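You operate a simulated robot arm through the tools that you are given. There is no shell and no other tool. Be economical: measure what you need, move in short steps, check, and stop when the job is done.

You run a simulated two-armed robot. Do the job below in one go: nothing can be reset, and whatever is moved stays where it is left.

TASK
Pick up the blue divider with one hand, pass it to the other hand and put it on the blue table top. Take the tin marked "green tea" from the tunnel bench and leave it in the frame seat. Stack the 6 ml brass cup from the grey table top on top of the 10 ml brass cup. The order is free. Set down upright: tin.
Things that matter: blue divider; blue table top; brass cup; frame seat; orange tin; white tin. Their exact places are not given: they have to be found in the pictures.

The check looks at the end state, three seconds after you hand in, the way a careful person would. Anything else that was tipped, shoved, dropped, spilled or broken makes it a failure.

THE ROBOT
Two 7-joint arms with fingered hands on one trunk, on a base that drives. Base frame: it is fixed to the floor where the robot stands at the start and does not move with it; the origin is under the middle of the robot, x ahead of it, y to its left, z up; the surface under the hand at the start is at about z = 0.8. Units: m, rad, N and s.
The left shoulder is at the start at [0.06, 0.138, 0.747], the right one opposite. With the tool pointing down near the work surface each hand reaches from about 0.1 to 0.9 m from the robot's upright axis, wherever it stands, measured 20 degrees to its own side. Places, roughly: blue divider (27x2x18 cm) [0.5, -0.1, 0.9]; blue table top [-1.2, -1.9, 0.8]; brass cup [0.75, 2.75, 0.75]; frame seat (21x21 cm) [2.58, 2.2, 0.96]; orange tin, white tin [2.75, 3.25, 0.75]. Payload 4 kg a hand.
Tool frame (each hand has its own): the origin (TCP) lies between the finger pads and is the grasp point; the fingertips stand 0.036 m ahead of it; z points along the fingers, y is the line along which they close. Largest opening 0.12 m; the body of the gripper starts 0.042 m behind the TCP. The gripper is a hand of 5 fingers: y runs from the thumb to the fingers, the wrist lies at [-0.015, -0.109, -0.2] in the tool frame, and closing takes about 1.5 s.
Orientation is told as [roll, pitch, yaw] about the base's x, y, z axes, in that order, counted from this pose: with the fingers straight down and the wrist toward the robot, the tool's x, y and z point along [0, 1, 0], [1, 0, 0] and [0, 0, -1] of the base frame.

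THE INTERFACE
- The arms move only by the tool jog_arm. It takes "left_increments", "right_increments" or both (then of equal length, played together; a hand with none holds still); each is one flat list of numbers, 6 for each row, row after row: the turn, a rotation vector about the tool's x, y, z in rad, then the shift along the tool's x, y, z in cm. In form: [rx, ry, rz, dx, dy, dz, rx, ry, rz, dx, dy, dz, ...]. A call has 1 to 8 rows; each row shifts and turns the commanded pose from where the row before left it, along the tool's axes as they then stand. "left_claw" and "right_claw" are, for a hand that has rows, the closure, from 0 (fully open) to 1 (shut), set as the call begins (left out, the last holds). Rows are played at 5 a second. More than 0.05 m and 0.15 rad between two rows, or a gripper value outside its range, and nothing of the call is played. A pose out of reach is approached as far as the arm can. The call stops where the force on the tool passes 40 N (or 10 N more than at its start, if that is more) or the arm is blocked; 0.2 s more then pass. The fingers move at their own pace (about 0.153 m/s each) and stop on an object; they squeeze with about 31 N. The grip force told is the motor's: it shows also when the fingers shut on nothing. Time passes only in rows, and 0.2 s behind the last, so rows that do not move let the fingers close. It gives the time, the measured TCP pose, the force on the tool (base axes), the opening and the grip force at its end, in the units of the frame above (readings bear some noise), with the torque about the TCP (base axes, N m) and any sound that the robot's microphone picked up.
- Cameras (640 x 400 px; columns grow to the right, rows downward): "scene" is now at [0.067, -0.0112, 1.3971]; the picture's right is [-0.24, -0.97, 0.00], its down [-0.57, 0.14, -0.81] and it looks along [0.79, -0.20, -0.58] (base axes); focal length 286 px, centre (320, 200). "left" rides on the left gripper at [-0.069, -0.079, -0.131] in its tool frame; the picture's right is [-0.78, -0.29, 0.55], its down [0.55, -0.73, 0.40] and it looks along [0.29, 0.61, 0.74] (tool axes); focal length 222 px, centre (320, 200). "right" rides on the right gripper at [0.069, -0.079, -0.131] in its tool frame; the picture's right is [-0.78, 0.29, -0.55], its down [-0.55, -0.73, 0.40] and it looks along [-0.29, 0.61, 0.74] (tool axes); focal length 222 px, centre (320, 200).
- grab_frame(camera): a new picture of that camera. No time passes.
- slide_trunk(by): slides the trunk up (or, below 0, down) by that many m; the arms and the scene camera ride with it, the base frame stays. It gives what a move gives, with no picture.
- drive_base(legs): drives the robot by 1 to 6 legs, each [ahead, left, turn to the left] in m, m and rad, along the robot's own axes; the way and the turn of a leg run together, so that a leg with both is an arc; at most 1.5 m and 3.142 rad a leg. The arms and the cameras ride along, it lands a little off, and it stops where it bumps. It gives what a move gives.
- move_fingers(index, middle, ring, little, thumb_bend, thumb_turn, hand): sets how far each is bent, from 0 (flat) to 1 (curled in); at 0.3 the hand is open as for a grip, at 0.7 the pads meet at the TCP. One left out holds its place. A second passes; each finger stops where it meets its share of the squeeze, and holds until it gets a number again. A gripper value or a shape takes the hand back. It gives what a move gives, with no picture; readings hold the bend of each and the force on index, middle, ring, little, thumb and palm. thumb_turn goes from beside the hand (0) to across from the fingers (1), as for a grip.
- grasp_type(shape, hand): the hand has 5 fingers and takes this shape, open, in about a second: jaw (thumb against the fingers, like two jaws); tri (thumb and two fingers); tip (a fingertip pinch); poke (one finger out to press); point (the index stretched); flat (the hand flat); cup (the hand cupped); fist (a fist). The gripper value then closes the fingers along that shape, each until it touches; the sizes above hold for jaw. It gives what a move gives, with no picture.
- turn_head(pan, tilt): turns the head with the scene camera to pan (to the left, within 1.501 rad either way) and tilt (down, from -0.506 to 1.204), counted from straight ahead of the robot. It gives what a move gives.
- probe_pixels(camera, pixels): there is no depth. For up to 12 entries [column, row, z] of the newest picture of that camera ("zoom" is the newest enlarged one), the place [x, y] in the base frame at which the ray of that pixel passes the height z, good to about 0.002 m, but the place of the scene camera against the robot may be out by one fixed shift of up to 0.018 m in any direction. No time passes.
- close_up(camera, box): a new picture of the part [left, top, right, bottom] of that camera's present view, enlarged. No time passes.
- job_done(): hands the job in; it is judged then, once.

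Go step by step. Measure first, check grasps and placings, and put right what went wrong. The budget is 110 turns and 92 pictures, counting those below and the enlarged ones. Unless the task says otherwise, let go and move clear before handing in.

The tools are called after "Call:" by a JSON object that holds its "fn" and its "kwargs". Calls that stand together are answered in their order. jog_arm: Moves the arms, as the interface text tells. Its arguments: {"type":"object","properties":{"left_increments":{"type":"array","items":{"type":"number"}},"left_claw":{"type":"number"},"right_increments":{"type":"array","items":{"type":"number"}},"right_claw":{"type":"number"}},"required":[]} The other tools are called the same way: slide_trunk (by) slides the trunk up or down; grasp_type (shape, hand) gives the hand a shape; move_fingers (index, middle, ring, little, thumb_bend, thumb_turn, hand) moves the fingers one by one; drive_base (legs) drives the base; turn_head (pan, tilt) turns the head that bears the scene camera; grab_frame (camera) takes a picture; probe_pixels (camera, pixels) gives the place at which the rays of pixels pass given heights; close_up (camera, box) takes an enlarged picture of a part of a camera's view; job_done () hands the job in.

At the start:

```text
time: 0.0
left_eef_pos: [0.5793, 0.1737, 1.0344]
left_ee_rot: [0.001, 0.0, 0.0]
left_force: [-0.3, 0.9, 0.2]
left_moment: [0.0, 0.01, -0.02]
left_opening: 0.1195
left_grip_force: 0.1
left_shape: jaw
left_bend: [0.3, 0.3, 0.3, 0.3, 0.3, 0.97]
left_finger forces: [0.0, 0.0, 0.1, 0.1, 0.0, 0.1]
right_eef_pos: [0.4657, -0.3701, 1.1381]
right_ee_rot: [-0.001, 0.001, 0.001]
right_force: [0.7, 0.1, 0.2]
right_moment: [0.01, -0.02, -0.01]
right_opening: 0.1194
right_grip_force: 0.0
right_shape: jaw
right_bend: [0.3, 0.3, 0.3, 0.3, 0.3, 0.97]
right_finger forces: [0.0, 0.0, 0.1, 0.0, 0.1, 0.0]
trunk travel left (down, up): [-0.325, 0.265]
robot x, y, heading: [-0.0006, 0.0022, -0.002]
head pan, tilt: [-0.243, 0.623]
```

scene: 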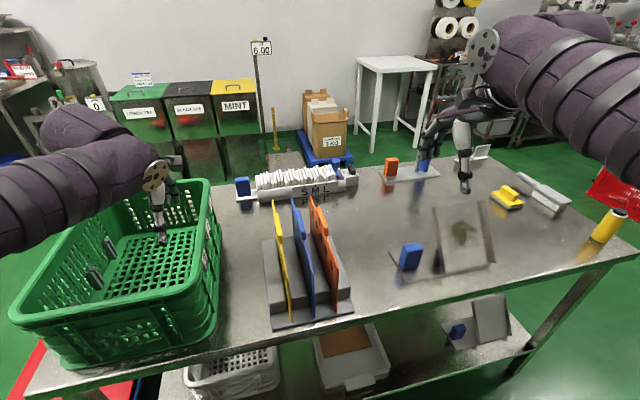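
right: 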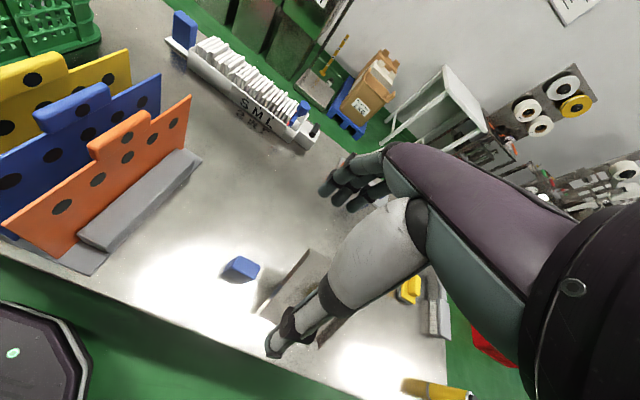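
left: 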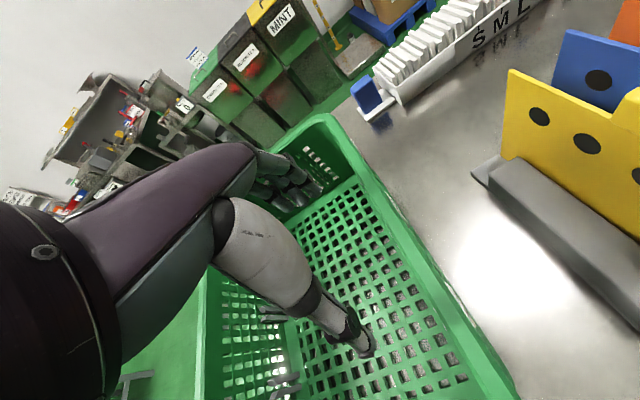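

The blue divider stands between the yellow and orange ones (scene px about 300,250). I'll enlarge it to measure its tab.

Call:
{"fn": "close_up", "kwargs": {"camera": "scene", "box": [230, 180, 390, 340]}}

Call:
{"fn": "close_up", "kwargs": {"camera": "right", "box": [0, 20, 220, 280]}}

```text
2.50 times, centred on (310, 260) of scene
```

zoom: 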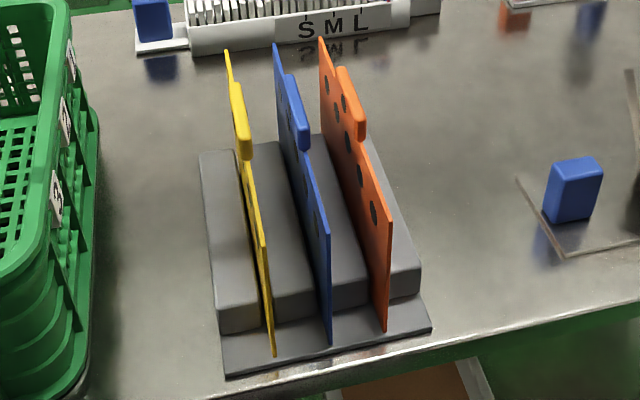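

```text
1.54 times, centred on (110, 150) of right
```

zoom: 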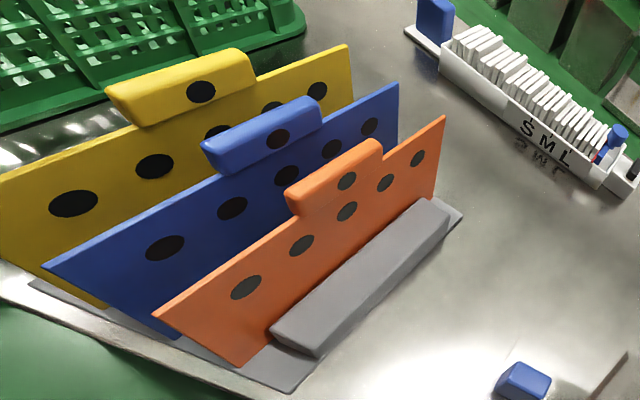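

The blue divider has a thick tab on its top. I'll triangulate its ends with both cameras.

Call:
{"fn": "probe_pixels", "kwargs": {"camera": "zoom", "pixels": [[204, 145, 0.95], [204, 145, 1.0], [204, 145, 1.05], [316, 99, 0.95], [316, 99, 1.0], [316, 99, 1.05], [398, 83, 0.95], [398, 83, 1.0], [45, 266, 0.95], [45, 266, 1.0]]}}

Call:
{"fn": "probe_pixels", "kwargs": {"camera": "scene", "pixels": [[302.5, 230, 0.95], [302.5, 230, 1.0], [302.5, 230, 1.05], [298, 210, 0.95], [298, 210, 1.0], [298, 210, 1.05], [292, 197.5, 0.95], [292, 197.5, 1.0], [313, 272, 0.95], [313, 272, 1.0], [285, 318, 0.8], [267, 326, 0.8]]}}

```text
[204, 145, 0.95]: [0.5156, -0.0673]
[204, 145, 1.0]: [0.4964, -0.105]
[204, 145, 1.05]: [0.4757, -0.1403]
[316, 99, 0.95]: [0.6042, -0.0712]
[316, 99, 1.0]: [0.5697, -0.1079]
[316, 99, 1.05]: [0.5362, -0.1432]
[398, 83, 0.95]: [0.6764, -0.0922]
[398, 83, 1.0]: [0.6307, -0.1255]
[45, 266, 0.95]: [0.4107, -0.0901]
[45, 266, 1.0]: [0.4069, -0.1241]
```

```text
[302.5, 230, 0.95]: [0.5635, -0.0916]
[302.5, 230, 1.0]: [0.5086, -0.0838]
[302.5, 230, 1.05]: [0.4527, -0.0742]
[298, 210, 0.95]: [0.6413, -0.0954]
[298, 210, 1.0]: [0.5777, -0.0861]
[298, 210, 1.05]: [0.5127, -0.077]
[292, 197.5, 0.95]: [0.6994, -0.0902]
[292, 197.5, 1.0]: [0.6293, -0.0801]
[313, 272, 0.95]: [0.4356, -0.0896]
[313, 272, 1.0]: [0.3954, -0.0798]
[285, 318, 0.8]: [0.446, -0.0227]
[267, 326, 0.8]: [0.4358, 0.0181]
```

The tab's top is at about z 0.99, at x 0.50–0.577 and y ≈ -0.098. I'll turn the right hand +90° yaw so it closes along y.

Call:
{"fn": "jog_arm", "kwargs": {"right_increments": [0, 0, -0.15, 0, 0, 0, 0, 0, -0.15, 0, 0, 0, 0, 0, -0.15, 0, 0, 0, 0, 0, -0.15, 0, 0, 0, 0, 0, -0.15, 0, 0, 0, 0, 0, -0.15, 0, 0, 0, 0, 0, -0.15, 0, 0, 0, 0, 0, -0.15, 0, 0, 0], "right_claw": 0.5}}

Call:
{"fn": "jog_arm", "kwargs": {"right_increments": [0, 0, -0.15, 0, 0, 0, 0, 0, -0.15, 0, 0, 0, 0, 0, -0.0708, 0, 0, 0, 0, 0, 0, 3, 4, 0, 0, 0, 0, 3, 4, 0, 0, 0, 0, 1.4, 4, 0]}}

```text
time: 1.8
left_eef_pos: [0.5795, 0.1749, 1.0336]
left_ee_rot: [0.002, 0.0, 0.0]
left_force: [-0.3, 0.5, 0.4]
left_moment: [-0.01, -0.04, -0.05]
left_opening: 0.1203
left_grip_force: 0.0
left_shape: jaw
left_bend: [0.3, 0.3, 0.3, 0.3, 0.3, 0.97]
left_finger forces: [0.0, 0.1, 0.1, 0.0, 0.1, 0.1]
right_eef_pos: [0.4656, -0.3695, 1.1381]
right_ee_rot: [0.0, 0.001, 1.201]
right_force: [-0.4, 0.4, -0.5]
right_moment: [-0.02, 0.02, 0.03]
right_opening: 0.0602
right_grip_force: 0.1
right_shape: jaw
right_bend: [0.42, 0.46, 0.44, 0.69, 0.56, 1.0]
right_finger forces: [0.1, 0.0, 0.0, 0.1, 0.0, 0.1]
trunk travel left (down, up): [-0.325, 0.265]
robot x, y, heading: [-0.0045, 0.0042, 0.005]
head pan, tilt: [-0.243, 0.623]
```

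```text
time: 3.2
left_eef_pos: [0.5798, 0.1749, 1.0344]
left_ee_rot: [0.001, -0.001, 0.0]
left_force: [0.3, 0.2, -0.4]
left_moment: [-0.04, 0.01, 0.02]
left_opening: 0.1193
left_grip_force: 0.0
left_shape: jaw
left_bend: [0.3, 0.3, 0.3, 0.3, 0.3, 0.97]
left_finger forces: [0.0, 0.1, 0.0, 0.1, 0.1, 0.0]
right_eef_pos: [0.3912, -0.251, 1.1394]
right_ee_rot: [-0.001, 0.0, 1.57]
right_force: [1.4, -0.1, -0.9]
right_moment: [0.0, 0.01, -0.01]
right_opening: 0.0597
right_grip_force: 0.0
right_shape: jaw
right_bend: [0.42, 0.46, 0.44, 0.69, 0.56, 1.0]
right_finger forces: [0.0, 0.0, 0.1, 0.1, 0.1, 0.0]
trunk travel left (down, up): [-0.325, 0.265]
robot x, y, heading: [-0.0019, 0.0017, -0.005]
head pan, tilt: [-0.243, 0.623]
```

Tool x now points along -x of the base. I'll move to hover over the tab and take a look.

Call:
{"fn": "jog_arm", "kwargs": {"right_increments": [0, 0, 0, -3.5, 3, 0, 0, 0, 0, -3.5, 3, 0, 0, 0, 0, -3.5, 3, 0, 0, 0, 0, -3.5, 3, 0, 0, 0, 0, -0.9, 3.3, 0]}}

Call:
{"fn": "grab_frame", "kwargs": {"camera": "scene"}}

Call:
{"fn": "grab_frame", "kwargs": {"camera": "right"}}

Call:
{"fn": "grab_frame", "kwargs": {"camera": "left"}}

```text
time: 4.4
left_eef_pos: [0.5791, 0.1749, 1.0351]
left_ee_rot: [0.0, 0.0, 0.0]
left_force: [0.3, -0.3, 0.2]
left_moment: [0.0, 0.01, 0.03]
left_opening: 0.1196
left_grip_force: 0.0
left_shape: jaw
left_bend: [0.3, 0.3, 0.3, 0.3, 0.3, 0.97]
left_finger forces: [0.0, 0.0, 0.0, 0.0, 0.0, 0.0]
right_eef_pos: [0.5408, -0.0941, 1.1377]
right_ee_rot: [0.001, 0.0, 1.568]
right_force: [0.6, -1.2, 0.0]
right_moment: [0.0, -0.01, -0.03]
right_opening: 0.0601
right_grip_force: 0.1
right_shape: jaw
right_bend: [0.42, 0.46, 0.44, 0.69, 0.56, 1.0]
right_finger forces: [0.0, 0.0, 0.0, 0.0, 0.2, 0.0]
trunk travel left (down, up): [-0.325, 0.265]
robot x, y, heading: [0.0027, -0.0005, 0.002]
head pan, tilt: [-0.243, 0.623]
```

```text
86 pictures are left
```

scene: 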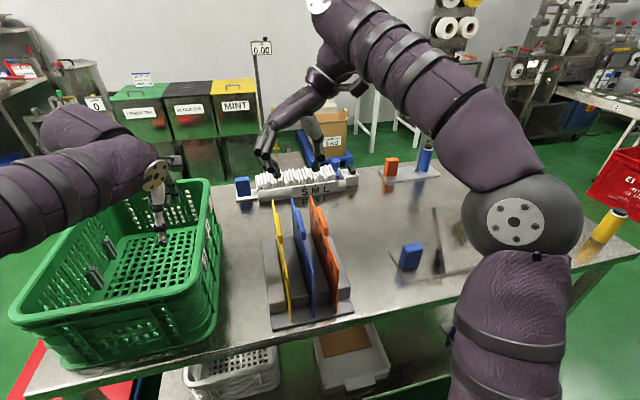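

```text
85 pictures are left
```

right: 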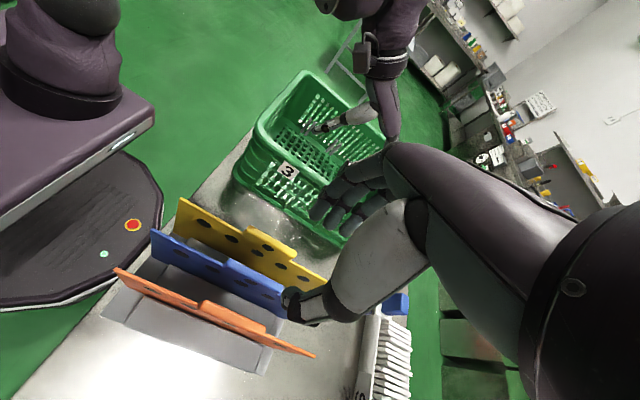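

```text
84 pictures are left
```

left: 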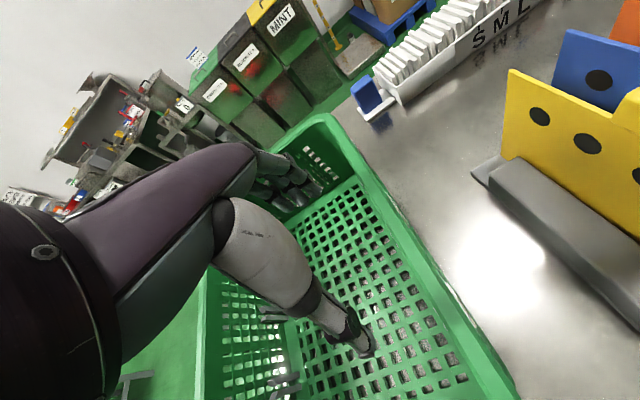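

Let me enlarge the right view around the dividers.

Call:
{"fn": "close_up", "kwargs": {"camera": "right", "box": [90, 180, 350, 380]}}

```text
2.00 times, centred on (220, 280) of right
```

zoom: 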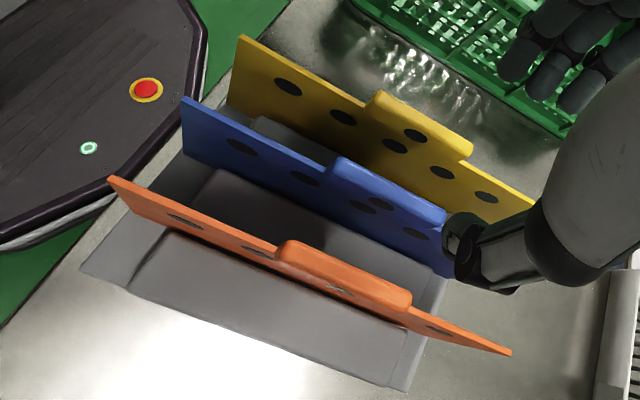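

Call:
{"fn": "probe_pixels", "kwargs": {"camera": "zoom", "pixels": [[336, 160, 0.98], [336, 160, 1.0], [446, 212, 0.98], [446, 212, 1.0], [181, 98, 0.96], [181, 98, 0.98], [280, 242, 0.99], [410, 295, 0.99], [378, 92, 0.99], [473, 150, 0.99], [109, 177, 0.96], [511, 353, 0.96]]}}

```text
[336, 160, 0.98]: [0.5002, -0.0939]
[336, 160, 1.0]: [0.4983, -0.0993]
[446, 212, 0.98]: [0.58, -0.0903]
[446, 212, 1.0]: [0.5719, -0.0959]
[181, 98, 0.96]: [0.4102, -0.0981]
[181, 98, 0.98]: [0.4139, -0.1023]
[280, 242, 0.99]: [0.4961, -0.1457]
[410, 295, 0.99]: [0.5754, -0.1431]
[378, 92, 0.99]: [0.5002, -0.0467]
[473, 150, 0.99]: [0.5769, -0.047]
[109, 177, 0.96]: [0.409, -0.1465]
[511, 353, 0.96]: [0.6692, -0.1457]
```

Pitch between dividers is about 0.049 m, so I'll narrow the hand to about 0.04 and lower partway before checking.

Call:
{"fn": "jog_arm", "kwargs": {"right_increments": [0, 0, 0, 0.2, -0.2, 0, 0, 0, 0, 0, 0, 3, 0, 0, 0, 0, 0, 3, 0, 0, 0, 0, 0, 2.5, 0, 0, 0, 0, 0, 0], "right_claw": 0.66}}

Call:
{"fn": "close_up", "kwargs": {"camera": "scene", "box": [230, 140, 390, 300]}}

Call:
{"fn": "close_up", "kwargs": {"camera": "right", "box": [190, 180, 350, 340]}}

```text
time: 5.6
left_eef_pos: [0.5796, 0.1749, 1.0355]
left_ee_rot: [0.0, 0.001, 0.0]
left_force: [-0.8, -0.2, 0.8]
left_moment: [0.01, 0.01, 0.02]
left_opening: 0.1198
left_grip_force: 0.1
left_shape: jaw
left_bend: [0.3, 0.3, 0.3, 0.3, 0.3, 0.97]
left_finger forces: [0.0, 0.0, 0.1, 0.0, 0.0, 0.0]
right_eef_pos: [0.5384, -0.0966, 1.0531]
right_ee_rot: [0.0, 0.002, 1.571]
right_force: [-0.4, 0.9, 0.5]
right_moment: [0.01, -0.01, 0.02]
right_opening: 0.0411
right_grip_force: 0.0
right_shape: jaw
right_bend: [0.49, 0.53, 0.51, 0.71, 0.67, 1.0]
right_finger forces: [0.0, 0.0, 0.0, 0.0, 0.0, 0.0]
trunk travel left (down, up): [-0.325, 0.265]
robot x, y, heading: [0.0015, 0.0019, -0.003]
head pan, tilt: [-0.243, 0.623]
```

```text
2.50 times, centred on (310, 220) of scene
```

zoom: 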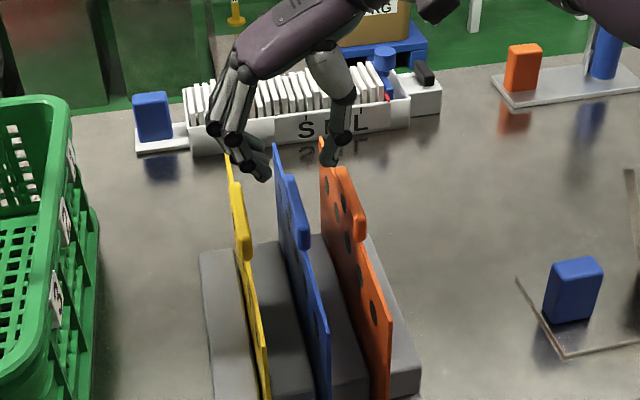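

```text
2.50 times, centred on (270, 260) of right
```

zoom: 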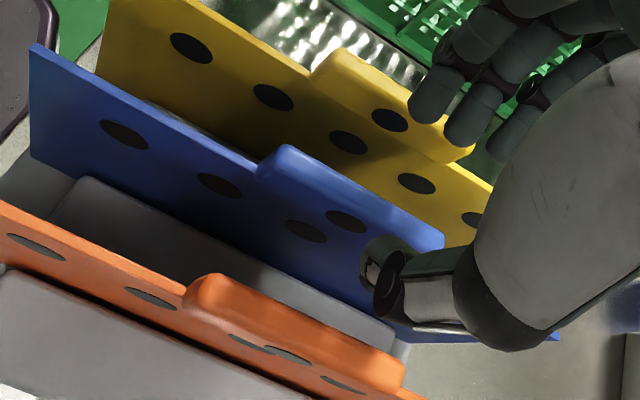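

Fingertips straddle the blue tab. I'll lower 5 cm and check the finger bulge against the yellow tab.

Call:
{"fn": "jog_arm", "kwargs": {"right_increments": [0, 0, 0, 0, 0, 2.5, 0, 0, 0, 0, 0, 2.5, 0, 0, 0, 0, 0, 0]}}

Call:
{"fn": "close_up", "kwargs": {"camera": "scene", "box": [250, 160, 350, 260]}}

Call:
{"fn": "close_up", "kwargs": {"camera": "right", "box": [190, 180, 350, 340]}}

```text
time: 6.4
left_eef_pos: [0.5788, 0.1749, 1.0366]
left_ee_rot: [0.001, -0.002, 0.001]
left_force: [-0.3, 0.4, -1.0]
left_moment: [0.01, -0.02, 0.03]
left_opening: 0.1197
left_grip_force: 0.1
left_shape: jaw
left_bend: [0.3, 0.3, 0.3, 0.3, 0.3, 0.97]
left_finger forces: [0.0, 0.1, 0.1, 0.1, 0.1, 0.1]
right_eef_pos: [0.5389, -0.0974, 1.0087]
right_ee_rot: [-0.009, -0.003, 1.57]
right_force: [1.5, -2.2, 32.8]
right_moment: [1.55, -0.41, -0.06]
right_opening: 0.043
right_grip_force: 0.1
right_shape: jaw
right_bend: [0.49, 0.51, 0.51, 0.71, 0.67, 1.0]
right_finger forces: [0.0, 32.8, 0.0, 0.0, 0.0, 0.0]
trunk travel left (down, up): [-0.325, 0.265]
robot x, y, heading: [0.0017, 0.0011, 0.004]
head pan, tilt: [-0.243, 0.623]
```

```text
4.00 times, centred on (300, 210) of scene
```

zoom: 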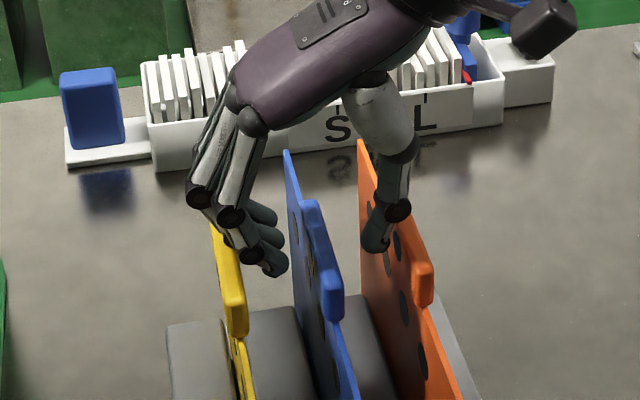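

```text
2.50 times, centred on (270, 260) of right
```

zoom: 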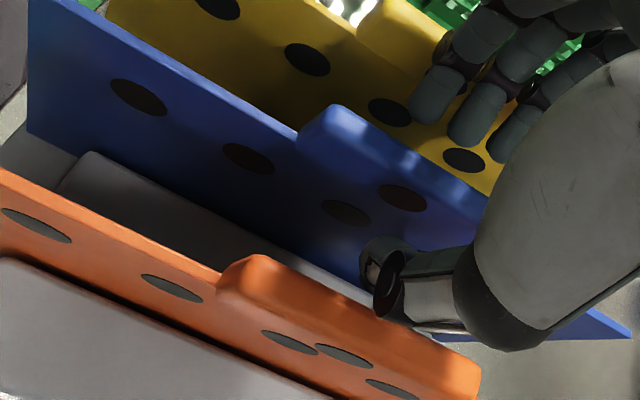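

The middle finger rests on the yellow tab top (33 N), so gripping across is too tight. I'll back up, try the "tip" shape, and look at it.

Call:
{"fn": "jog_arm", "kwargs": {"right_increments": [0, 0, 0, 0, 0, -3, 0, 0, 0, 0, 0, -4, 0, 0, 0, 0, 0, -4]}}

Call:
{"fn": "grasp_type", "kwargs": {"hand": "right", "shape": "tip"}}

Call:
{"fn": "close_up", "kwargs": {"camera": "scene", "box": [230, 100, 390, 300]}}

Call:
{"fn": "grab_frame", "kwargs": {"camera": "right"}}

```text
time: 7.2
left_eef_pos: [0.5795, 0.1743, 1.0348]
left_ee_rot: [0.0, 0.001, 0.0]
left_force: [-0.7, -0.1, -0.5]
left_moment: [-0.02, 0.02, 0.02]
left_opening: 0.1199
left_grip_force: 0.1
left_shape: jaw
left_bend: [0.3, 0.3, 0.3, 0.3, 0.3, 0.97]
left_finger forces: [0.0, 0.0, 0.0, 0.1, 0.1, 0.0]
right_eef_pos: [0.5381, -0.0996, 1.1145]
right_ee_rot: [0.0, -0.002, 1.572]
right_force: [0.1, -0.1, -0.2]
right_moment: [0.01, -0.01, 0.01]
right_opening: 0.041
right_grip_force: 0.0
right_shape: jaw
right_bend: [0.49, 0.53, 0.51, 0.71, 0.67, 1.0]
right_finger forces: [0.1, 0.0, 0.0, 0.0, 0.0, 0.0]
trunk travel left (down, up): [-0.325, 0.265]
robot x, y, heading: [-0.0003, -0.0003, -0.002]
head pan, tilt: [-0.243, 0.623]
```

```text
time: 8.1
left_eef_pos: [0.5804, 0.1743, 1.0354]
left_ee_rot: [0.0, 0.001, 0.0]
left_force: [0.1, -0.3, 0.6]
left_moment: [-0.05, 0.02, -0.02]
left_opening: 0.1194
left_grip_force: 0.1
left_shape: jaw
left_bend: [0.3, 0.3, 0.3, 0.3, 0.3, 0.97]
left_finger forces: [0.0, 0.0, 0.0, 0.0, 0.0, 0.0]
right_eef_pos: [0.539, -0.0988, 1.1137]
right_ee_rot: [0.001, 0.0, 1.572]
right_force: [0.5, 0.2, 0.1]
right_moment: [-0.02, 0.03, 0.02]
right_opening: 0.1198
right_grip_force: 0.1
right_shape: tip
right_bend: [0.31, 0.98, 0.99, 0.99, 0.3, 0.97]
right_finger forces: [0.1, 0.0, 0.0, 0.0, 0.1, 0.0]
trunk travel left (down, up): [-0.325, 0.265]
robot x, y, heading: [-0.0006, -0.0034, -0.001]
head pan, tilt: [-0.243, 0.623]
```

```text
2.00 times, centred on (310, 200) of scene
```

zoom: 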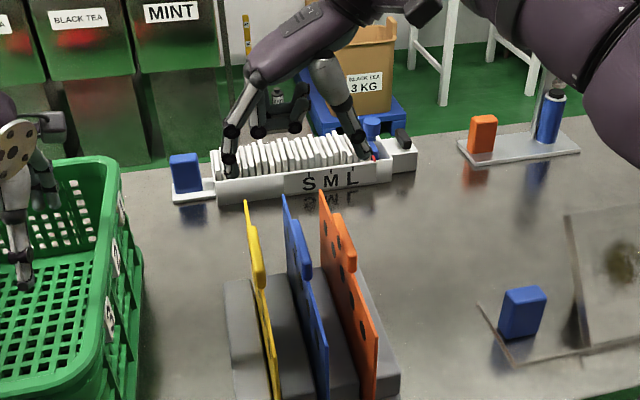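

```text
77 pictures are left
```

right: 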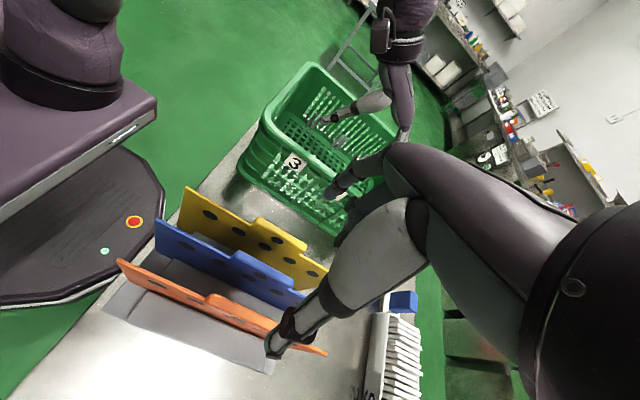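

Better: jaw shape, narrower opening, and roll the hand about 0.3 rad so the fingers stand steeper in the gap.

Call:
{"fn": "grasp_type", "kwargs": {"hand": "right", "shape": "jaw"}}

Call:
{"fn": "jog_arm", "kwargs": {"right_increments": [-0.15, 0, 0, 0, 0, 0, -0.15, 0, 0, 0, 0, 0, 0, 0, 0, 0, 1.2, 4, 0, 0, 0, 0, 0.9, 2.3, 0, 0, 0, 0, 0, 0], "right_claw": 0.77}}

Call:
{"fn": "close_up", "kwargs": {"camera": "scene", "box": [250, 150, 350, 250]}}

Call:
{"fn": "close_up", "kwargs": {"camera": "right", "box": [190, 180, 350, 340]}}

```text
time: 9.0
left_eef_pos: [0.5789, 0.1754, 1.0342]
left_ee_rot: [0.0, -0.001, 0.001]
left_force: [0.5, 0.7, -0.1]
left_moment: [0.01, -0.02, 0.05]
left_opening: 0.1198
left_grip_force: 0.1
left_shape: jaw
left_bend: [0.3, 0.3, 0.3, 0.3, 0.3, 0.97]
left_finger forces: [0.1, 0.0, 0.0, 0.1, 0.1, 0.1]
right_eef_pos: [0.5396, -0.0982, 1.1139]
right_ee_rot: [0.0, 0.0, 1.57]
right_force: [-0.1, 0.5, 0.6]
right_moment: [-0.03, 0.01, -0.02]
right_opening: 0.1198
right_grip_force: 0.2
right_shape: jaw
right_bend: [0.3, 0.3, 0.3, 0.3, 0.3, 0.97]
right_finger forces: [0.0, 0.1, 0.1, 0.0, 0.0, 0.0]
trunk travel left (down, up): [-0.325, 0.265]
robot x, y, heading: [-0.0027, -0.0019, 0.002]
head pan, tilt: [-0.243, 0.623]
```

```text
time: 10.2
left_eef_pos: [0.5791, 0.1744, 1.0356]
left_ee_rot: [-0.001, 0.002, -0.001]
left_force: [0.7, 0.8, 0.2]
left_moment: [0.01, -0.01, 0.0]
left_opening: 0.1194
left_grip_force: 0.0
left_shape: jaw
left_bend: [0.3, 0.3, 0.3, 0.3, 0.3, 0.97]
left_finger forces: [0.0, 0.1, 0.0, 0.0, 0.1, 0.0]
right_eef_pos: [0.5402, -0.0606, 1.0582]
right_ee_rot: [0.0, -0.302, 1.57]
right_force: [-0.6, -0.5, 0.6]
right_moment: [0.0, 0.02, -0.03]
right_opening: 0.0277
right_grip_force: 0.1
right_shape: jaw
right_bend: [0.55, 0.58, 0.57, 0.71, 0.69, 1.0]
right_finger forces: [0.0, 0.0, 0.0, 0.1, 0.1, 0.0]
trunk travel left (down, up): [-0.325, 0.265]
robot x, y, heading: [-0.0032, 0.0026, 0.004]
head pan, tilt: [-0.243, 0.623]
```

```text
4.00 times, centred on (300, 200) of scene
```

zoom: 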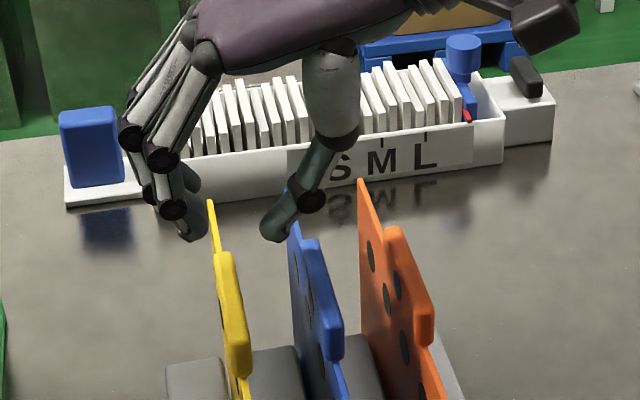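

```text
2.50 times, centred on (270, 260) of right
```

zoom: 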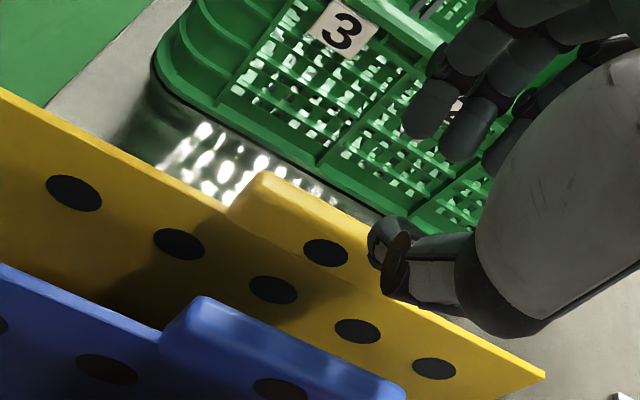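

I overshot in y (TCP at -0.061), and a roll of 0.3 leans the thumb too much. I'll set the roll to about 0.17 and recentre over blue.

Call:
{"fn": "jog_arm", "kwargs": {"right_increments": [0.13, 0, 0, 0, -1.8, -0.3, 0, 0, 0, 0, -1.85, -0.3, 0, 0, 0, 0, 0.25, 1.5, 0, 0, 0, 0, 0, 0]}}

Call:
{"fn": "close_up", "kwargs": {"camera": "scene", "box": [250, 150, 350, 250]}}

Call:
{"fn": "close_up", "kwargs": {"camera": "right", "box": [190, 180, 350, 340]}}

```text
time: 11.2
left_eef_pos: [0.5802, 0.1746, 1.0357]
left_ee_rot: [0.001, -0.001, 0.001]
left_force: [1.0, -0.1, -0.6]
left_moment: [0.0, -0.01, 0.01]
left_opening: 0.1197
left_grip_force: 0.0
left_shape: jaw
left_bend: [0.3, 0.3, 0.3, 0.3, 0.3, 0.97]
left_finger forces: [0.0, 0.1, 0.1, 0.1, 0.0, 0.0]
right_eef_pos: [0.5404, -0.0923, 1.0426]
right_ee_rot: [-0.001, -0.169, 1.572]
right_force: [-0.7, 0.3, -0.1]
right_moment: [-0.03, -0.01, -0.03]
right_opening: 0.0279
right_grip_force: 0.1
right_shape: jaw
right_bend: [0.55, 0.58, 0.57, 0.71, 0.69, 1.0]
right_finger forces: [0.0, 0.0, 0.0, 0.0, 0.0, 0.0]
trunk travel left (down, up): [-0.325, 0.265]
robot x, y, heading: [-0.0, -0.0016, -0.002]
head pan, tilt: [-0.243, 0.623]
```

```text
4.00 times, centred on (300, 200) of scene
```

zoom: 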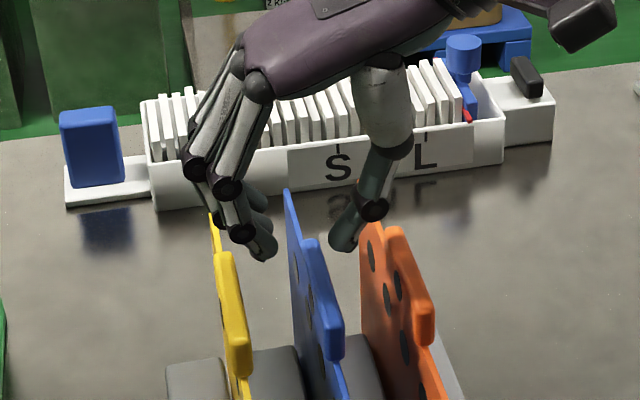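

```text
2.50 times, centred on (270, 260) of right
```

zoom: 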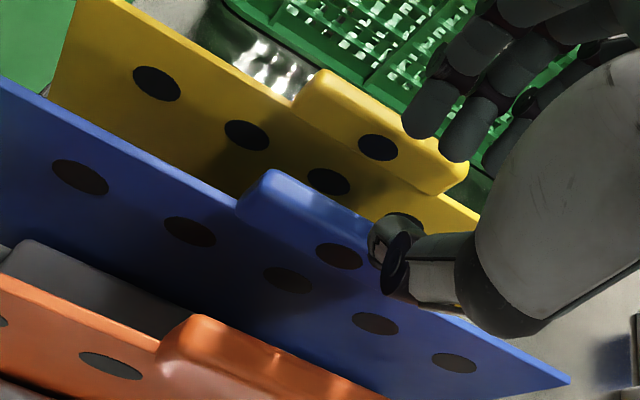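

Geometry looks balanced now. I'll shift to y ≈ -0.101 and go down to z ≈ 1.007.

Call:
{"fn": "jog_arm", "kwargs": {"right_increments": [0, 0, 0, 0, -0.9, -0.15, 0, 0, 0, 0, -0.3, 1.7, 0, 0, 0, 0, -0.3, 1.75, 0, 0, 0, 0, 0, 0]}}

Call:
{"fn": "close_up", "kwargs": {"camera": "scene", "box": [260, 170, 340, 250]}}

Call:
{"fn": "close_up", "kwargs": {"camera": "right", "box": [190, 180, 350, 340]}}

```text
time: 12.2
left_eef_pos: [0.58, 0.1748, 1.0348]
left_ee_rot: [0.001, 0.002, 0.0]
left_force: [-0.9, -0.6, 0.6]
left_moment: [0.01, 0.0, 0.0]
left_opening: 0.1197
left_grip_force: 0.1
left_shape: jaw
left_bend: [0.3, 0.3, 0.3, 0.3, 0.3, 0.97]
left_finger forces: [0.0, 0.0, 0.0, 0.0, 0.0, 0.1]
right_eef_pos: [0.5388, -0.1021, 1.0084]
right_ee_rot: [-0.001, -0.168, 1.569]
right_force: [0.1, -0.7, 0.0]
right_moment: [0.0, 0.0, 0.01]
right_opening: 0.0279
right_grip_force: 0.1
right_shape: jaw
right_bend: [0.55, 0.58, 0.57, 0.71, 0.69, 1.0]
right_finger forces: [0.1, 0.1, 0.0, 0.1, 0.1, 0.0]
trunk travel left (down, up): [-0.325, 0.265]
robot x, y, heading: [0.0017, -0.0025, 0.001]
head pan, tilt: [-0.243, 0.623]
```

```text
5.00 times, centred on (300, 210) of scene
```

zoom: 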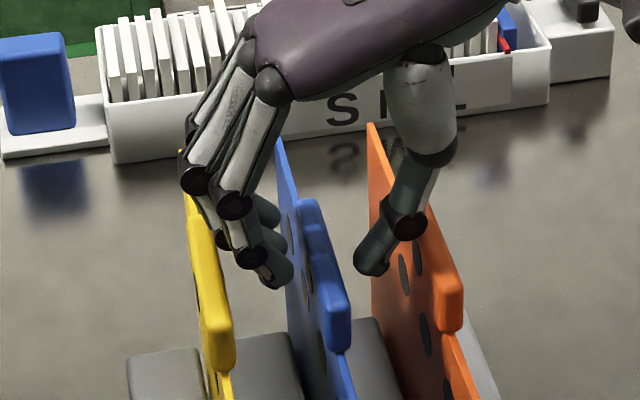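

```text
2.50 times, centred on (270, 260) of right
```

zoom: 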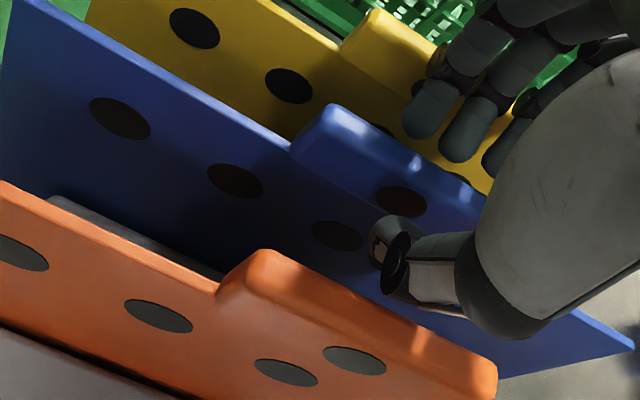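

No contact, and the tips straddle the tab. I'll go 1 cm lower and close.

Call:
{"fn": "jog_arm", "kwargs": {"right_increments": [0, 0, 0, 0, -0.15, 0.9, 0, 0, 0, 0, 0, 0]}}

Call:
{"fn": "jog_arm", "kwargs": {"right_increments": [0, 0, 0, 0, 0, 0, 0, 0, 0, 0, 0, 0, 0, 0, 0, 0, 0, 0, 0, 0, 0, 0, 0, 0, 0, 0, 0, 0, 0, 0, 0, 0, 0, 0, 0, 0], "right_claw": 1.0}}

Call:
{"fn": "close_up", "kwargs": {"camera": "scene", "box": [260, 170, 340, 250]}}

```text
time: 12.8
left_eef_pos: [0.579, 0.1746, 1.0349]
left_ee_rot: [0.0, -0.001, 0.001]
left_force: [-0.2, 0.0, 0.4]
left_moment: [0.02, 0.04, 0.02]
left_opening: 0.1199
left_grip_force: 0.1
left_shape: jaw
left_bend: [0.3, 0.3, 0.3, 0.3, 0.3, 0.97]
left_finger forces: [0.0, 0.1, 0.1, 0.0, 0.1, 0.0]
right_eef_pos: [0.5391, -0.1031, 0.9981]
right_ee_rot: [0.001, -0.17, 1.572]
right_force: [0.9, 0.2, 0.1]
right_moment: [0.0, 0.03, 0.01]
right_opening: 0.0277
right_grip_force: 0.1
right_shape: jaw
right_bend: [0.55, 0.58, 0.57, 0.71, 0.69, 1.0]
right_finger forces: [0.0, 0.0, 0.1, 0.0, 0.0, 0.0]
trunk travel left (down, up): [-0.325, 0.265]
robot x, y, heading: [0.003, -0.0027, -0.008]
head pan, tilt: [-0.243, 0.623]
```

```text
time: 14.2
left_eef_pos: [0.579, 0.1761, 1.0342]
left_ee_rot: [-0.001, -0.001, 0.0]
left_force: [-0.6, 0.0, 0.4]
left_moment: [-0.03, 0.0, -0.02]
left_opening: 0.1198
left_grip_force: 0.0
left_shape: jaw
left_bend: [0.3, 0.3, 0.3, 0.3, 0.3, 0.97]
left_finger forces: [0.1, 0.1, 0.0, 0.0, 0.0, 0.0]
right_eef_pos: [0.5408, -0.1025, 0.9982]
right_ee_rot: [0.0, -0.168, 1.57]
right_force: [0.3, -0.4, 0.4]
right_moment: [-0.08, -0.06, 0.1]
right_opening: 0.0061
right_grip_force: 31.0
right_shape: jaw
right_bend: [0.67, 0.67, 0.67, 0.7, 0.71, 1.0]
right_finger forces: [15.3, 7.4, 3.8, 3.0, 27.6, 0.0]
trunk travel left (down, up): [-0.325, 0.265]
robot x, y, heading: [0.0052, -0.0008, 0.001]
head pan, tilt: [-0.243, 0.623]
```

```text
5.00 times, centred on (300, 210) of scene
```

zoom: 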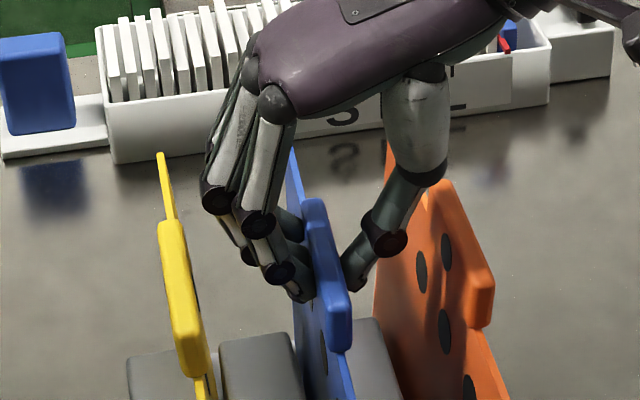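

Grip is 31 N, but yellow and orange now lean slightly in their slots. I'll lift blue straight up and watch them.

Call:
{"fn": "jog_arm", "kwargs": {"right_increments": [0, 0, 0, 0, 0.34, -1.97, 0, 0, 0, 0, 0.34, -1.97, 0, 0, 0, 0, 0.34, -1.97]}}

Call:
{"fn": "close_up", "kwargs": {"camera": "scene", "box": [220, 130, 400, 310]}}

```text
time: 15.0
left_eef_pos: [0.5795, 0.1744, 1.0345]
left_ee_rot: [0.0, 0.0, -0.001]
left_force: [-0.2, -0.6, 0.7]
left_moment: [0.02, -0.03, 0.01]
left_opening: 0.1197
left_grip_force: 0.0
left_shape: jaw
left_bend: [0.3, 0.3, 0.3, 0.3, 0.3, 0.97]
left_finger forces: [0.0, 0.0, 0.0, 0.0, 0.0, 0.0]
right_eef_pos: [0.5401, -0.1003, 1.0588]
right_ee_rot: [-0.001, -0.17, 1.571]
right_force: [0.0, -0.9, -0.3]
right_moment: [0.0, -0.01, 0.01]
right_opening: 0.006
right_grip_force: 31.3
right_shape: jaw
right_bend: [0.67, 0.68, 0.7, 0.69, 0.71, 1.0]
right_finger forces: [18.5, 6.4, 3.0, 0.2, 28.1, 0.0]
trunk travel left (down, up): [-0.325, 0.265]
robot x, y, heading: [0.0019, -0.0023, 0.001]
head pan, tilt: [-0.243, 0.623]
```

```text
2.22 times, centred on (310, 220) of scene
```

zoom: 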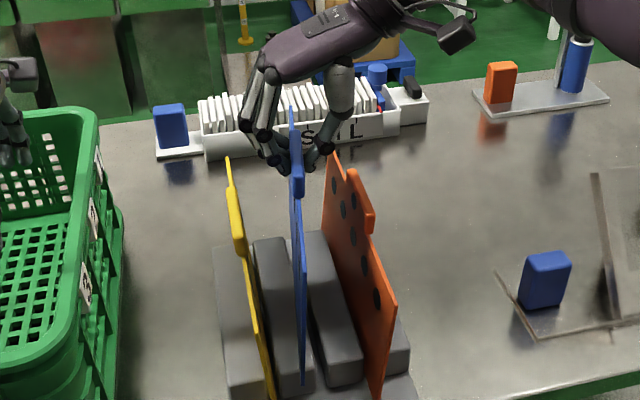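

Blue is coming out cleanly. Another 16 cm up.

Call:
{"fn": "jog_arm", "kwargs": {"right_increments": [0, 0, 0, 0, 0.5, -2.96, 0, 0, 0, 0, 0.5, -2.96, 0, 0, 0, 0, 0.5, -2.96, 0, 0, 0, 0, 0.5, -2.96, 0, 0, 0, 0, 0.5, -2.96, 0, 0, 0, 0, 0.3, -1.97]}}

Call:
{"fn": "grab_frame", "kwargs": {"camera": "scene"}}

Call:
{"fn": "grab_frame", "kwargs": {"camera": "right"}}

```text
time: 16.4
left_eef_pos: [0.5796, 0.1754, 1.0344]
left_ee_rot: [0.0, 0.0, 0.0]
left_force: [-0.3, -0.5, 0.3]
left_moment: [-0.04, 0.02, -0.03]
left_opening: 0.1197
left_grip_force: 0.1
left_shape: jaw
left_bend: [0.3, 0.3, 0.3, 0.3, 0.3, 0.97]
left_finger forces: [0.0, 0.0, 0.1, 0.1, 0.0, 0.1]
right_eef_pos: [0.5401, -0.1011, 1.2287]
right_ee_rot: [0.002, -0.167, 1.57]
right_force: [-0.2, -0.2, -1.1]
right_moment: [-0.02, 0.04, -0.03]
right_opening: 0.0057
right_grip_force: 31.8
right_shape: jaw
right_bend: [0.67, 0.68, 0.7, 0.69, 0.71, 1.0]
right_finger forces: [18.5, 6.2, 3.0, 0.0, 27.9, 0.0]
trunk travel left (down, up): [-0.325, 0.265]
robot x, y, heading: [0.0005, 0.0011, -0.001]
head pan, tilt: [-0.243, 0.623]
```

```text
68 pictures are left
```

scene: 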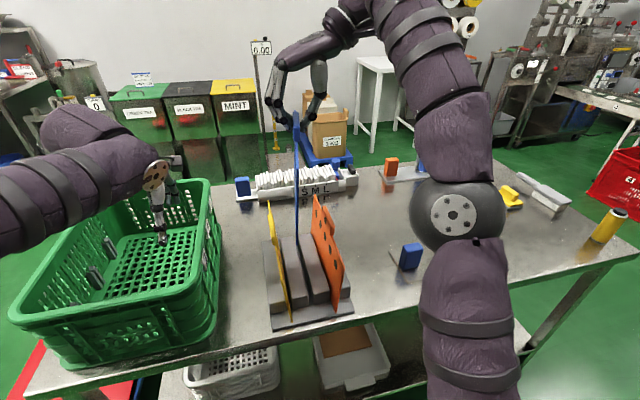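

```text
67 pictures are left
```

right: 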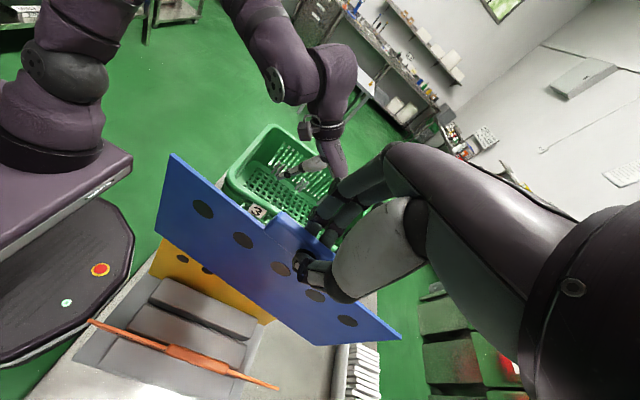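

Blue is out and neighbours are still in their slots. I'll yaw the right hand back by 90° so the plate faces the robot, and raise the left hand.

Call:
{"fn": "jog_arm", "kwargs": {"right_increments": [0, -0.0253, 0.1475, 0, 0, 0, 0, -0.0253, 0.1475, 0, 0, 0, 0, -0.0253, 0.1475, 0, 0, 0, 0, -0.0253, 0.1475, 0, 0, 0, 0, -0.0253, 0.1475, 0, 0, 0, 0, -0.0253, 0.1475, 0, 0, 0, 0, -0.0253, 0.1475, 0, 0, 0], "left_increments": [0, 0, 0, 0, 0, -4, 0, 0, 0, 2, 0, -4, 0, 0, 0, 2, 0, -4, 0, 0, 0, 2, 0, -2, 0, 0, 0, 2, 0, 0, 0, 0, 0, 0, 0, 0, 0, 0, 0, 0, 0, 0]}}

Call:
{"fn": "jog_arm", "kwargs": {"right_increments": [0, -0.0253, 0.1475, 0, 0, 0, 0, -0.0253, 0.1475, 0, 0, 0, 0, -0.0253, 0.1475, 0, 0, 0, 0, -0.0129, 0.075, 0, 0, 0, 0, 0, 0, 0, 0, 0, 0, 0, 0, 0, 0, 0, 0, 0, 0, 0, 0, 0, 0, 0, 0, 0, 0, 0], "left_increments": [0, -0.15, 0, 0, 0, 0, 0, -0.15, 0, 0, 0, 0, 0, -0.15, 0, 0, 0, 0, 0, -0.15, 0, 0, 0, 0, 0, -0.15, 0, 0, 0, 0, 0, -0.15, 0, 0, 0, 0, 0, -0.15, 0, 0, 0, 0, 0, -0.15, 0, 0, 0, 0]}}

Call:
{"fn": "grab_frame", "kwargs": {"camera": "scene"}}

Call:
{"fn": "grab_frame", "kwargs": {"camera": "left"}}

```text
time: 18.0
left_eef_pos: [0.5792, 0.2552, 1.1734]
left_ee_rot: [-0.001, 0.001, 0.002]
left_force: [1.0, 0.0, -1.6]
left_moment: [0.0, -0.01, 0.01]
left_opening: 0.1194
left_grip_force: 0.0
left_shape: jaw
left_bend: [0.3, 0.3, 0.3, 0.3, 0.3, 0.97]
left_finger forces: [0.0, 0.0, 0.0, 0.0, 0.0, 0.0]
right_eef_pos: [0.5384, -0.1033, 1.2278]
right_ee_rot: [0.0, -0.171, 0.518]
right_force: [-0.6, 0.1, -1.5]
right_moment: [-0.02, 0.05, -0.01]
right_opening: 0.0059
right_grip_force: 31.1
right_shape: jaw
right_bend: [0.67, 0.68, 0.7, 0.69, 0.71, 1.0]
right_finger forces: [18.7, 6.1, 3.0, 0.0, 27.9, 0.1]
trunk travel left (down, up): [-0.325, 0.265]
robot x, y, heading: [-0.0021, 0.0003, 0.003]
head pan, tilt: [-0.243, 0.623]
```

```text
time: 19.8
left_eef_pos: [0.5797, 0.2542, 1.175]
left_ee_rot: [-1.203, -0.001, 0.0]
left_force: [0.3, 0.3, -0.5]
left_moment: [-0.04, 0.01, 0.0]
left_opening: 0.1197
left_grip_force: 0.0
left_shape: jaw
left_bend: [0.3, 0.3, 0.3, 0.3, 0.3, 0.97]
left_finger forces: [0.0, 0.0, 0.1, 0.0, 0.0, 0.0]
right_eef_pos: [0.5394, -0.1016, 1.2267]
right_ee_rot: [0.001, -0.169, -0.002]
right_force: [0.4, -0.6, -2.1]
right_moment: [-0.03, 0.03, 0.01]
right_opening: 0.0056
right_grip_force: 30.6
right_shape: jaw
right_bend: [0.67, 0.68, 0.7, 0.69, 0.71, 1.0]
right_finger forces: [18.8, 6.0, 3.1, 0.0, 27.9, 0.0]
trunk travel left (down, up): [-0.325, 0.265]
robot x, y, heading: [-0.0, 0.001, 0.005]
head pan, tilt: [-0.243, 0.623]
```

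```text
66 pictures are left
```

scene: 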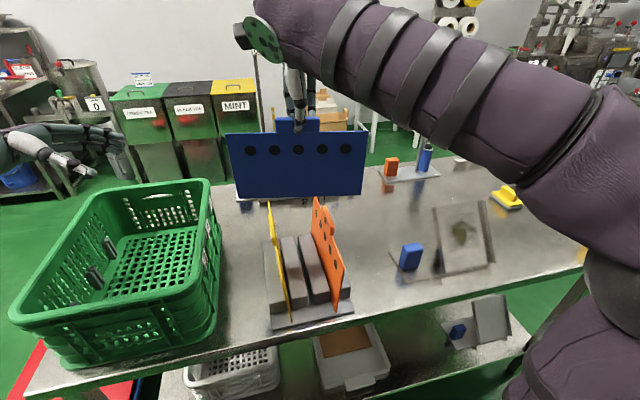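

```text
65 pictures are left
```

left: 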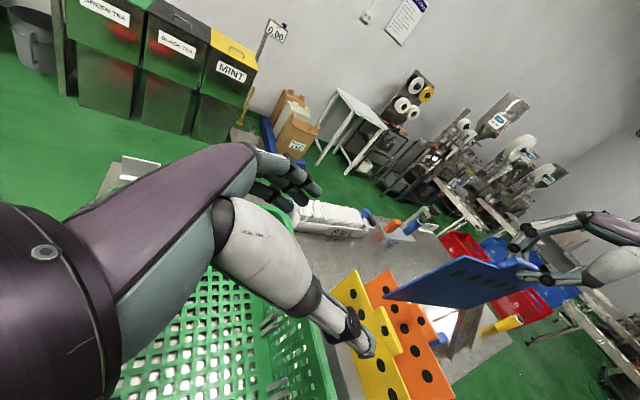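

The plate hangs with its left edge at about y 0.03, z 1.03–1.19, x 0.545. I'll bring the left hand's open jaw in around the left end.

Call:
{"fn": "jog_arm", "kwargs": {"left_increments": [0, 0, 0, -1.4, -1.7, 3, 0, 0, 0, -1.5, -1.7, 3, 0, 0, 0, 0, 0, 3, 0, 0, 0, 0, 0, 3, 0, 0, 0, 0, 0, 3, 0, 0, 0, 0, 0, 3]}}

Call:
{"fn": "grab_frame", "kwargs": {"camera": "left"}}

Call:
{"fn": "close_up", "kwargs": {"camera": "scene", "box": [140, 80, 400, 240]}}

```text
time: 21.2
left_eef_pos: [0.5472, 0.0765, 1.1353]
left_ee_rot: [-1.2, -0.001, -0.001]
left_force: [-0.8, -0.1, -1.0]
left_moment: [0.0, 0.0, -0.02]
left_opening: 0.1197
left_grip_force: 0.1
left_shape: jaw
left_bend: [0.3, 0.3, 0.3, 0.3, 0.3, 0.97]
left_finger forces: [0.1, 0.1, 0.0, 0.0, 0.0, 0.0]
right_eef_pos: [0.5408, -0.1026, 1.2281]
right_ee_rot: [0.0, -0.169, -0.001]
right_force: [0.3, 0.8, -1.8]
right_moment: [0.01, 0.0, 0.02]
right_opening: 0.0055
right_grip_force: 31.0
right_shape: jaw
right_bend: [0.67, 0.68, 0.7, 0.69, 0.71, 1.0]
right_finger forces: [18.6, 6.0, 3.2, 0.0, 28.0, 0.0]
trunk travel left (down, up): [-0.325, 0.265]
robot x, y, heading: [0.0004, 0.0006, -0.001]
head pan, tilt: [-0.243, 0.623]
```

```text
64 pictures are left
```

left: 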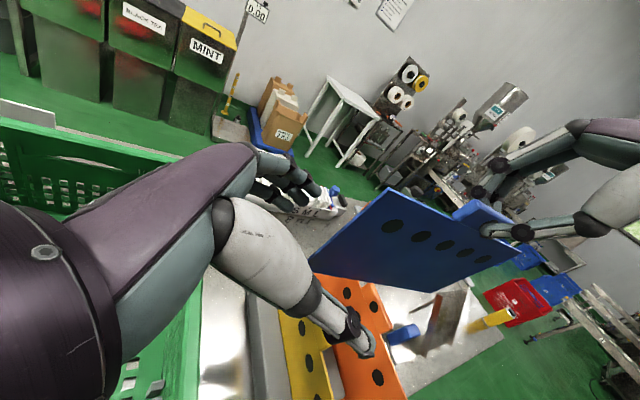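

```text
2.46 times, centred on (270, 160) of scene
```

zoom: 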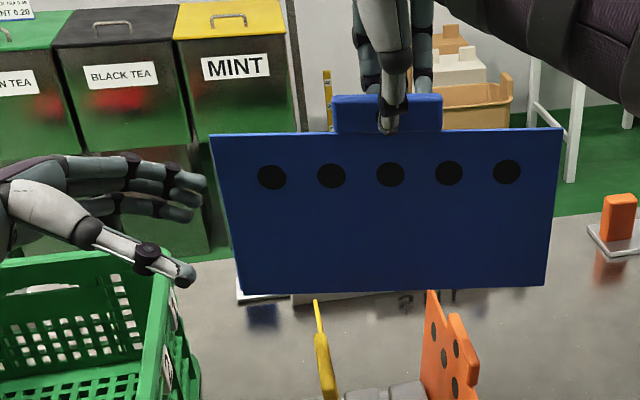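

The jaw straddles the plate line (thumb in front, fingers behind). I'll advance 7.5 cm and close.

Call:
{"fn": "jog_arm", "kwargs": {"left_increments": [0, 0, 0, 0, 0, 2.5, 0, 0, 0, 0, 0, 2.5, 0, 0, 0, 0, 0, 2.5, 0, 0, 0, 0, 0, 0]}}

Call:
{"fn": "close_up", "kwargs": {"camera": "scene", "box": [140, 80, 400, 240]}}

Call:
{"fn": "grab_frame", "kwargs": {"camera": "left"}}

```text
time: 22.2
left_eef_pos: [0.5432, 0.0054, 1.1104]
left_ee_rot: [-1.197, 0.001, 0.0]
left_force: [0.5, 0.2, -0.3]
left_moment: [0.0, -0.01, 0.02]
left_opening: 0.1198
left_grip_force: 0.0
left_shape: jaw
left_bend: [0.3, 0.3, 0.3, 0.3, 0.3, 0.97]
left_finger forces: [0.0, 0.0, 0.0, 0.1, 0.0, 0.1]
right_eef_pos: [0.5394, -0.102, 1.2268]
right_ee_rot: [0.0, -0.17, -0.002]
right_force: [0.4, -1.0, -0.7]
right_moment: [0.02, 0.04, -0.01]
right_opening: 0.0058
right_grip_force: 31.1
right_shape: jaw
right_bend: [0.67, 0.68, 0.7, 0.69, 0.71, 1.0]
right_finger forces: [18.8, 6.1, 3.0, 0.1, 27.9, 0.0]
trunk travel left (down, up): [-0.325, 0.265]
robot x, y, heading: [0.0004, -0.0024, -0.005]
head pan, tilt: [-0.243, 0.623]
```

```text
2.46 times, centred on (270, 160) of scene
```

zoom: 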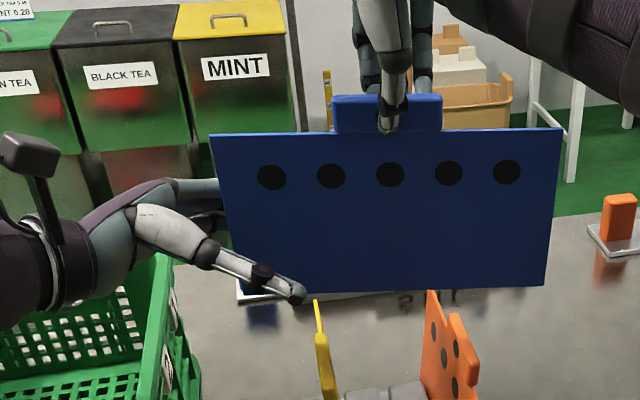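

```text
61 pictures are left
```

left: 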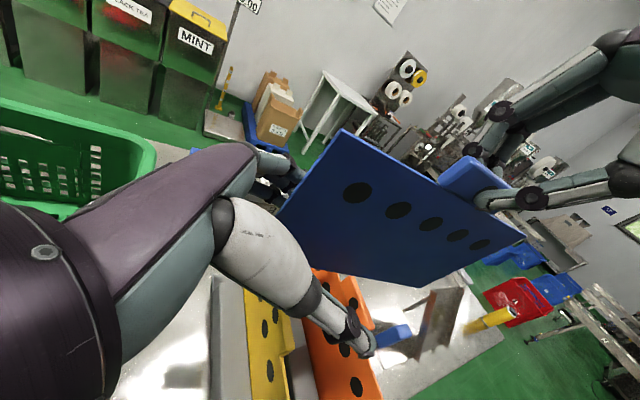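

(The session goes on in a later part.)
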